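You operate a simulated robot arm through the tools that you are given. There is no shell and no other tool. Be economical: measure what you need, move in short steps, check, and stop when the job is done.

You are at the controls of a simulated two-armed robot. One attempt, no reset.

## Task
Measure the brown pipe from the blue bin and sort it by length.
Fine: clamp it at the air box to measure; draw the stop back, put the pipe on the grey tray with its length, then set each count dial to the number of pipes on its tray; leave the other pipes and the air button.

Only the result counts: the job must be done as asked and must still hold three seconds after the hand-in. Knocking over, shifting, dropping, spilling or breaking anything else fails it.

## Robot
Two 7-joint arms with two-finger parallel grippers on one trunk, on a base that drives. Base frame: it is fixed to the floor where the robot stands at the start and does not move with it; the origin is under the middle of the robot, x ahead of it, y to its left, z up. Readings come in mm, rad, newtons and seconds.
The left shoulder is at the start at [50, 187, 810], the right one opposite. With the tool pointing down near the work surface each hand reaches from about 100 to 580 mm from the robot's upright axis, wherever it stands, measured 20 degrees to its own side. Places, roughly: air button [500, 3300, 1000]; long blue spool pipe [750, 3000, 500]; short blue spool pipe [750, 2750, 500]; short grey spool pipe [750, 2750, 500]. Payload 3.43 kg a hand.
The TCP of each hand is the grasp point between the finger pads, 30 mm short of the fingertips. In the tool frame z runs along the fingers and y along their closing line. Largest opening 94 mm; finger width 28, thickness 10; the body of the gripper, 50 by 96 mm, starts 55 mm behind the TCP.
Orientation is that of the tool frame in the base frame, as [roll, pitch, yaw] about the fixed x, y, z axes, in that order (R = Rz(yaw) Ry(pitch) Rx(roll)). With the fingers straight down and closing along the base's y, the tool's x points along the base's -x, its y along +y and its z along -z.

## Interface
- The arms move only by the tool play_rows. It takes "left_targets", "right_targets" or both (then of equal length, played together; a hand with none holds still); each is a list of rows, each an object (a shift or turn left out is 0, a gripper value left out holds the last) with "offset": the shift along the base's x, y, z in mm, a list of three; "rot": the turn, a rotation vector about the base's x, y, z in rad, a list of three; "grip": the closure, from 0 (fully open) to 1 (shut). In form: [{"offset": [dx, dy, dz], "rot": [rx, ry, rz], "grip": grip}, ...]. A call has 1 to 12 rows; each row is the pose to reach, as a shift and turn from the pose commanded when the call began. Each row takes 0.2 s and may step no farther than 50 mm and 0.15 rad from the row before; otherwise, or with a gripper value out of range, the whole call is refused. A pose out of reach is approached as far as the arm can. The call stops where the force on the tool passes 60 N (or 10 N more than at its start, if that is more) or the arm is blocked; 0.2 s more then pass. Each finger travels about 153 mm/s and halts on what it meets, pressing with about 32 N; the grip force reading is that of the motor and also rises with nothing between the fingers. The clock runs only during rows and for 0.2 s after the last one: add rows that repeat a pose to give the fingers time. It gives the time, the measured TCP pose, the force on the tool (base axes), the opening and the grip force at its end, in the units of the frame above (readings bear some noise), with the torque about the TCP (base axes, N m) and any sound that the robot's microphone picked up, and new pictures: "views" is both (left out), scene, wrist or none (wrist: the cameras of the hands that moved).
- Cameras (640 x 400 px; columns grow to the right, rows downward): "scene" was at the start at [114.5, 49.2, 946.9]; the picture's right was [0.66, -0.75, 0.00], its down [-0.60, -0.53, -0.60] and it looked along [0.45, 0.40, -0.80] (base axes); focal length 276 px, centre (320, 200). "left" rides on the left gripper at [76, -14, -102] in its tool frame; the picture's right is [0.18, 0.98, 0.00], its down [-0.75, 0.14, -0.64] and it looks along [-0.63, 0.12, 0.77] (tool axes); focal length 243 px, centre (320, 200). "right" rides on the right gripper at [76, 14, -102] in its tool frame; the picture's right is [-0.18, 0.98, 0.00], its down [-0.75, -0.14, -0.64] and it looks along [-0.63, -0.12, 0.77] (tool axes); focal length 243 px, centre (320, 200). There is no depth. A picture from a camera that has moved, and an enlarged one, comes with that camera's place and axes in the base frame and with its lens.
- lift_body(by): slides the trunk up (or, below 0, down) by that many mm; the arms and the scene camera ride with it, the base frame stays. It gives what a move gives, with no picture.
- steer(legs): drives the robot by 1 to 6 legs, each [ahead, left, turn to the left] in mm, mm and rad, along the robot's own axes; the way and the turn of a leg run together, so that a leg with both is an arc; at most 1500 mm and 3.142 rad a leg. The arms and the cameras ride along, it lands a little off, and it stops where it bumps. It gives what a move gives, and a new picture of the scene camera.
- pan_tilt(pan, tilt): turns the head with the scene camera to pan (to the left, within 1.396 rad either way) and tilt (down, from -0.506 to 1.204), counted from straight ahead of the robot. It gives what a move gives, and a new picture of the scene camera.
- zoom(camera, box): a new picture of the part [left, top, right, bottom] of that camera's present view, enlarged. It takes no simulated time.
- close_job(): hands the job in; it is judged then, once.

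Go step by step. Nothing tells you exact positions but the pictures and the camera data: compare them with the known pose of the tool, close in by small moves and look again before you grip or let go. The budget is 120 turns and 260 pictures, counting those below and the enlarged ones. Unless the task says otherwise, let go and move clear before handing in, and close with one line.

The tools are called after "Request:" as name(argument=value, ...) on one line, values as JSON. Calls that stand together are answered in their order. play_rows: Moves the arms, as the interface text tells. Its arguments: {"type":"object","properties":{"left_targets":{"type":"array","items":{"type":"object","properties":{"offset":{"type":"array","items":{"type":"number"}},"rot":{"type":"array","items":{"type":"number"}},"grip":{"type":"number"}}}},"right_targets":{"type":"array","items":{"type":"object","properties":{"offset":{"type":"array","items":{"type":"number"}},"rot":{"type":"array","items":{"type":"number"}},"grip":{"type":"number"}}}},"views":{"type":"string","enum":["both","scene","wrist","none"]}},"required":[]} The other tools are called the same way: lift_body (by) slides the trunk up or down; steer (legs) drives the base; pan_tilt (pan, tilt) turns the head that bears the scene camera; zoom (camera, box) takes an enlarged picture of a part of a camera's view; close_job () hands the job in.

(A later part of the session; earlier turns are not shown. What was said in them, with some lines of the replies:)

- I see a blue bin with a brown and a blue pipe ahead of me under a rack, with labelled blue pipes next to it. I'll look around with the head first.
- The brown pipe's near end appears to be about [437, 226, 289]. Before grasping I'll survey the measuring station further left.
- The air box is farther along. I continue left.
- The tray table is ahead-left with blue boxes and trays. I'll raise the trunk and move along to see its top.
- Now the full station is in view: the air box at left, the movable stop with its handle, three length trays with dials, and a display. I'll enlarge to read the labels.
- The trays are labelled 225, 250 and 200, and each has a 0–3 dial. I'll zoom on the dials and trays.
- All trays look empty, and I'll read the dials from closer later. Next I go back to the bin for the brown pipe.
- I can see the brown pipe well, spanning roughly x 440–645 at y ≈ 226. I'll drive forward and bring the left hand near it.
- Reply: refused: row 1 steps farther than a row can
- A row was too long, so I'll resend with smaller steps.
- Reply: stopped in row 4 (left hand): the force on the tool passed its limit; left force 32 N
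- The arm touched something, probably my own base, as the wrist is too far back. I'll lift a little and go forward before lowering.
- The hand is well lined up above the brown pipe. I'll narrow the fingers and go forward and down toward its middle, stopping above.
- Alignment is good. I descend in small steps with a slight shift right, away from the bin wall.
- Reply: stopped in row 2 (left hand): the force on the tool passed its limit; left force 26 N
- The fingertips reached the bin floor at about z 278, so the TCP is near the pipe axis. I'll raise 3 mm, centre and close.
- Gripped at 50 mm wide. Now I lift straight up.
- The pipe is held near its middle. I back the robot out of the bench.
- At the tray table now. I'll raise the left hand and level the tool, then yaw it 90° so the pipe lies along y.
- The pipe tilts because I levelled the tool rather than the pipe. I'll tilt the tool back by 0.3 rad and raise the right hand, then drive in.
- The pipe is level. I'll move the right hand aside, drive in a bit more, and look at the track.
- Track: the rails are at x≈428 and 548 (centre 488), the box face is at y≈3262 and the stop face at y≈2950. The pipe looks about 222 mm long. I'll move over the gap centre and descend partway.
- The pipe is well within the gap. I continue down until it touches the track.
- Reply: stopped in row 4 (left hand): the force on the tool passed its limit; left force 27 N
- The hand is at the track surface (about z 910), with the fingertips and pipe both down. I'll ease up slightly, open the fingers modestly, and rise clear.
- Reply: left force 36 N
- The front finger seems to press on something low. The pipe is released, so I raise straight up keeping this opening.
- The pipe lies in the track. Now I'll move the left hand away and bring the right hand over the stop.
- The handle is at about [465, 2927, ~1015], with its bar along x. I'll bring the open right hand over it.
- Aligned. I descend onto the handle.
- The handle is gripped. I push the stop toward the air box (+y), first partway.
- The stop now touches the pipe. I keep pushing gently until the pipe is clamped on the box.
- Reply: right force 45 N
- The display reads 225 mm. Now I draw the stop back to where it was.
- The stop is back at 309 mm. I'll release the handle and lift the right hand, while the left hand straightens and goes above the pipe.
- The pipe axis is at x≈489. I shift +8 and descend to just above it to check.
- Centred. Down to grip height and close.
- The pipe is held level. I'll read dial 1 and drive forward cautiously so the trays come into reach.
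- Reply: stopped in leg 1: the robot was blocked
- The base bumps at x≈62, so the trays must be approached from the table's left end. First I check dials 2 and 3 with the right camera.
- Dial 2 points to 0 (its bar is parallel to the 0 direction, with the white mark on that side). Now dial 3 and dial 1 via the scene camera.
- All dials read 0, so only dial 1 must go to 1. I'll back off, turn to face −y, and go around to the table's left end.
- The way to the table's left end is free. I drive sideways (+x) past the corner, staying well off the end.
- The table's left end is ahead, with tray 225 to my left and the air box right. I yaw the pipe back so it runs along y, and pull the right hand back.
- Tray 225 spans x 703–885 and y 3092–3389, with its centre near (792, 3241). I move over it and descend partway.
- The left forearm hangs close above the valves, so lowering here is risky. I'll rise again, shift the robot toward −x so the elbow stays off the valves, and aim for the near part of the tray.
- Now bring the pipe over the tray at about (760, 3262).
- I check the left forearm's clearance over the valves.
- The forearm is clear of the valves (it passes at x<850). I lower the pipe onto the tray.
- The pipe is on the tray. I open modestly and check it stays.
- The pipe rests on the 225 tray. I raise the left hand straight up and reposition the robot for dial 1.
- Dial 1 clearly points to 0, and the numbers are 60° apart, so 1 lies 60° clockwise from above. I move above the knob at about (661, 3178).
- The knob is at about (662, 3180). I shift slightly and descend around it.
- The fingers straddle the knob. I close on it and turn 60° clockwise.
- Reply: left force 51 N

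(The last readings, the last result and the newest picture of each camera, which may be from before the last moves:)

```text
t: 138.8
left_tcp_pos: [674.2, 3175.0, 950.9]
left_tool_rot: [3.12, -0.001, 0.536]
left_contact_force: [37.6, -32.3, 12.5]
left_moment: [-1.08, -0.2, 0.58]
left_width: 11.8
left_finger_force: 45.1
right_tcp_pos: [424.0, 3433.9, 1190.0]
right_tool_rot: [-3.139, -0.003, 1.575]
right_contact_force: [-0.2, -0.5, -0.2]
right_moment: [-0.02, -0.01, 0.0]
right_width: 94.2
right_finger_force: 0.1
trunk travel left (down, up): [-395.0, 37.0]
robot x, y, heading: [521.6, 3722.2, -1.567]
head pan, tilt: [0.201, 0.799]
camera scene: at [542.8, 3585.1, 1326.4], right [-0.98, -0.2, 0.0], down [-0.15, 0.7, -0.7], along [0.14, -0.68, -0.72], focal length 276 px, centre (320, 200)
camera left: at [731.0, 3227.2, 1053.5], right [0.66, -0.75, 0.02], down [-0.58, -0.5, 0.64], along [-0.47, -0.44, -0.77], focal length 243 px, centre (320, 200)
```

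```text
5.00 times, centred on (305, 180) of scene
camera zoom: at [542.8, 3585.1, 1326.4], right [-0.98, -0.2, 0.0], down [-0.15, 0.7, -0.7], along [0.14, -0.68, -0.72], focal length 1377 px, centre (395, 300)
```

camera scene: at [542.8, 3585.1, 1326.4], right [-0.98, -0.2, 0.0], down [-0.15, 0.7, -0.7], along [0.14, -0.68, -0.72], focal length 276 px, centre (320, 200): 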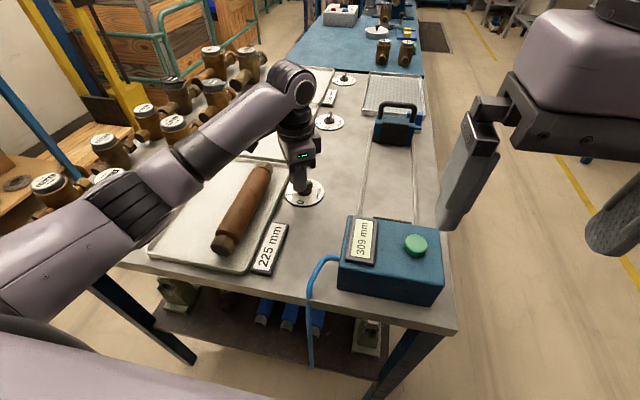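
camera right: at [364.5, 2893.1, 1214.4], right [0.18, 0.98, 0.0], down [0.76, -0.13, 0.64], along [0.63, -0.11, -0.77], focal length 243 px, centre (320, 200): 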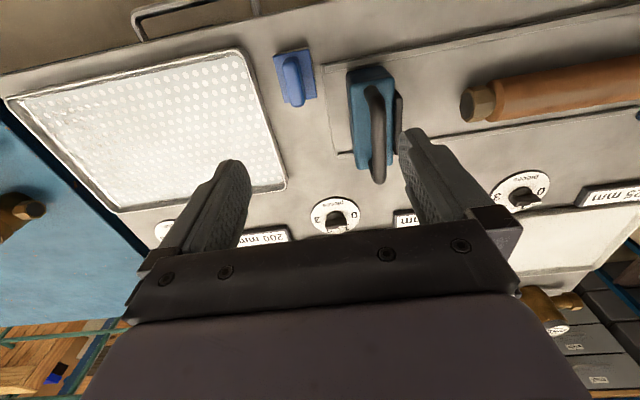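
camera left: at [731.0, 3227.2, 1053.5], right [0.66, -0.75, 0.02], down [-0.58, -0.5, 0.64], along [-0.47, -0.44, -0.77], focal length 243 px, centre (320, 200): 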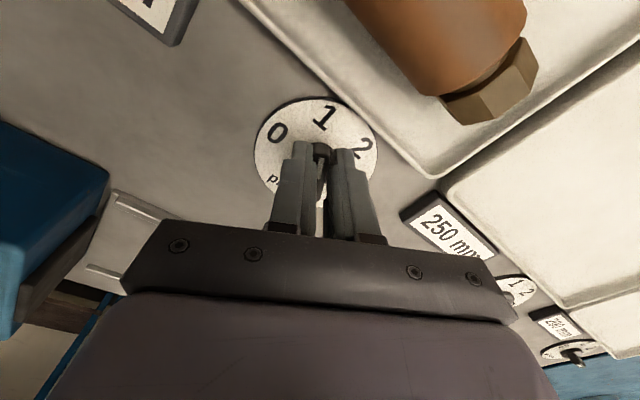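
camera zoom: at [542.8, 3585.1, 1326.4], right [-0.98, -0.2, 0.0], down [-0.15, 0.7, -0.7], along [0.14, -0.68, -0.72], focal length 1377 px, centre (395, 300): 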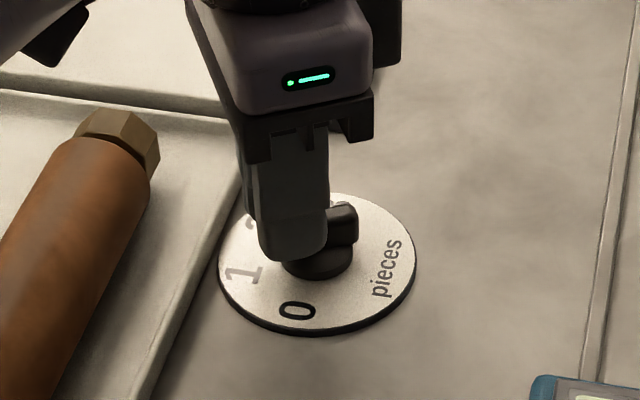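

Turned about 60°, with some side load. I relax toward the measured position, open, rise and check the dial.

Request:
play_rows(left_targets=[{"offset": [5, -3, 0]}, {"offset": [5, -3, 0], "grip": 0.75}, {"offset": [5, -3, 0], "grip": 0.6}, {"offset": [5, -3, 20], "grip": 0.6}, {"offset": [5, -3, 60], "grip": 0.6}, {"offset": [5, 20, 100], "grip": 0.6}], views="both")

Request:
zoom(camera="scene", box=[250, 150, 360, 230])

Request:
zoom(camera="left", box=[240, 40, 400, 160])

```text
t: 140.2
left_tcp_pos: [667.6, 3202.2, 1051.2]
left_tool_rot: [-3.141, 0.0, 0.521]
left_contact_force: [-0.6, 0.2, -0.2]
left_moment: [-0.01, -0.03, 0.01]
left_width: 37.8
left_finger_force: 0.1
right_tcp_pos: [421.8, 3435.7, 1192.5]
right_tool_rot: [3.141, -0.001, 1.576]
right_contact_force: [0.0, 0.1, 0.1]
right_moment: [0.0, -0.02, 0.04]
right_width: 93.9
right_finger_force: 0.0
trunk travel left (down, up): [-395.0, 37.0]
robot x, y, heading: [523.4, 3721.9, -1.565]
head pan, tilt: [0.201, 0.799]
camera scene: at [538.9, 3587.9, 1326.7], right [-0.98, -0.2, 0.0], down [-0.15, 0.7, -0.7], along [0.14, -0.68, -0.72], focal length 276 px, centre (320, 200)
camera left: at [727.4, 3251.7, 1153.3], right [0.65, -0.76, 0.0], down [-0.58, -0.5, 0.64], along [-0.49, -0.42, -0.77], focal length 243 px, centre (320, 200)
```

scene: 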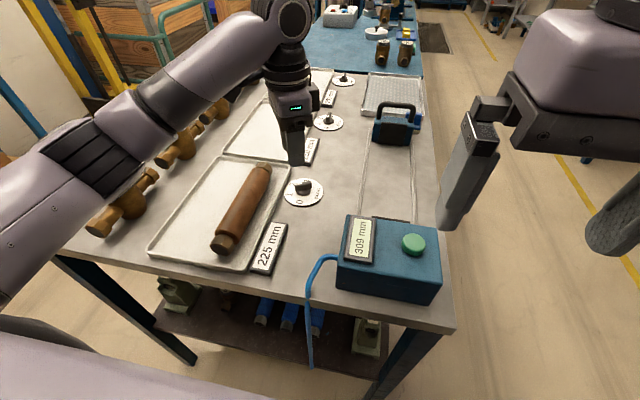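
left: 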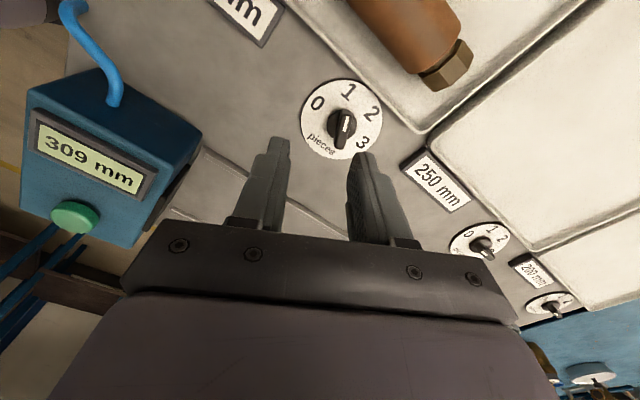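

```text
5.00 times, centred on (305, 190) of scene
camera zoom: at [538.9, 3587.9, 1326.7], right [-0.98, -0.2, 0.0], down [-0.15, 0.7, -0.7], along [0.14, -0.68, -0.72], focal length 1377 px, centre (395, 250)
```

zoom: 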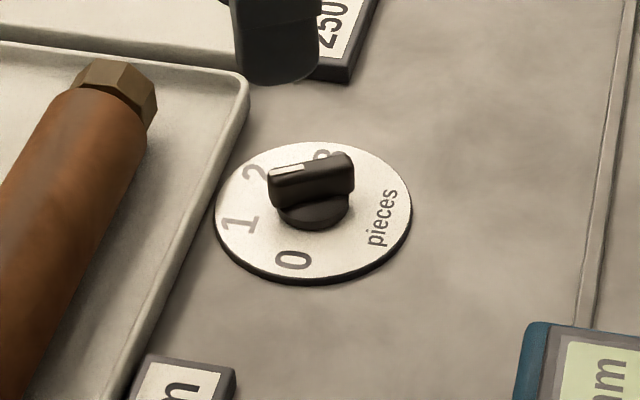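

```text
3.33 times, centred on (320, 100) of left
camera zoom: at [727.4, 3251.7, 1153.3], right [0.65, -0.76, 0.0], down [-0.58, -0.5, 0.64], along [-0.49, -0.42, -0.77], focal length 809 px, centre (320, 533)
```

zoom: 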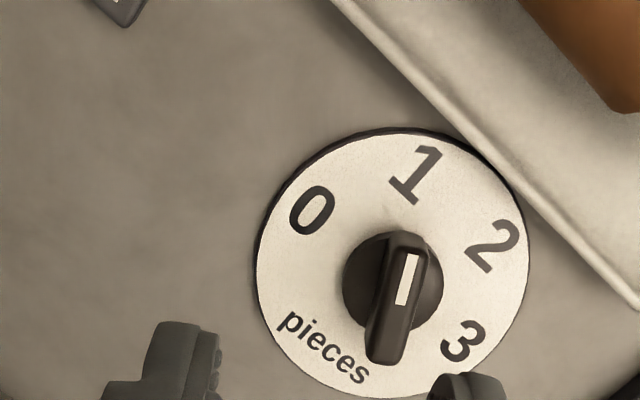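

The dial points at 1, and the pipe lies on the 225 tray. I raise the hand and back the robot away, then do a last check.

Request:
play_rows(left_targets=[{"offset": [0, 10, 40]}, {"offset": [0, 30, 80]}, {"offset": [0, 60, 100]}], views="none")

Request:
steer(legs=[[-250, 0, 0]])

Request:
zoom(camera="scene", box=[160, 30, 480, 230])

```text
t: 141.1
left_tcp_pos: [667.3, 3260.5, 1152.6]
left_tool_rot: [3.14, 0.002, 0.523]
left_contact_force: [-0.4, -0.6, 0.2]
left_moment: [-0.02, 0.01, -0.04]
left_width: 37.6
left_finger_force: 0.1
right_tcp_pos: [422.7, 3436.0, 1189.3]
right_tool_rot: [-3.141, 0.0, 1.577]
right_contact_force: [-0.7, 0.2, -0.3]
right_moment: [0.0, -0.01, 0.02]
right_width: 94.0
right_finger_force: 0.1
trunk travel left (down, up): [-395.0, 37.0]
robot x, y, heading: [523.1, 3721.7, -1.568]
head pan, tilt: [0.201, 0.799]
```

```text
t: 142.9
left_tcp_pos: [664.0, 3508.2, 1151.7]
left_tool_rot: [3.14, 0.002, 0.513]
left_contact_force: [-0.7, 0.9, 0.4]
left_moment: [-0.01, -0.01, 0.02]
left_width: 37.7
left_finger_force: 0.1
right_tcp_pos: [418.7, 3685.3, 1190.4]
right_tool_rot: [3.142, 0.001, 1.57]
right_contact_force: [-0.2, 0.0, -0.7]
right_moment: [-0.03, -0.03, 0.0]
right_width: 93.9
right_finger_force: 0.0
trunk travel left (down, up): [-395.0, 37.0]
robot x, y, heading: [520.2, 3977.2, -1.573]
head pan, tilt: [0.201, 0.799]
camera scene: at [537.3, 3837.3, 1326.8], right [-0.98, -0.2, 0.0], down [-0.14, 0.7, -0.7], along [0.14, -0.68, -0.72], focal length 276 px, centre (320, 200)
```

scene: 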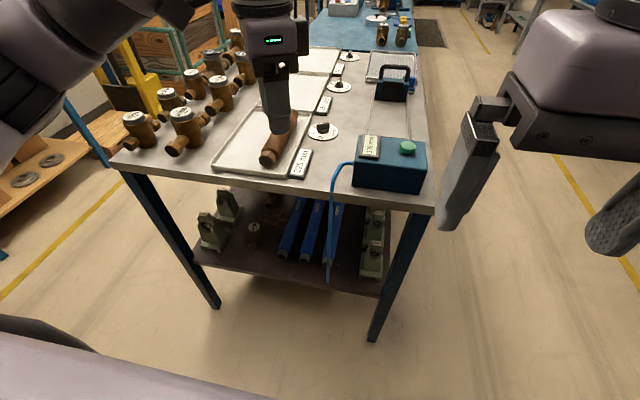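

```text
2.00 times, centred on (320, 130) of scene
camera zoom: at [537.3, 3837.3, 1326.8], right [-0.98, -0.2, 0.0], down [-0.14, 0.7, -0.7], along [0.14, -0.68, -0.72], focal length 551 px, centre (320, 340)
```

zoom: 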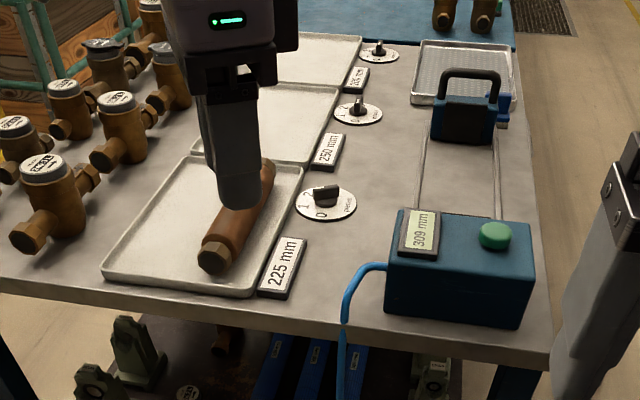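

The brown pipe lies on the 225 mm tray, dial 1 points to 1, dials 2 and 3 are still at 0, and the stop is back at 309 mm. Both hands are clear, so I hand in.

Request:
close_job()

```text
The job is handed in.
```

The brown pipe measured 225 mm and is on the 225 mm tray. Its dial is set to 1 and the other two dials stay at 0. The stop is drawn back to 309 mm, and I left the air button and the other pipes alone.
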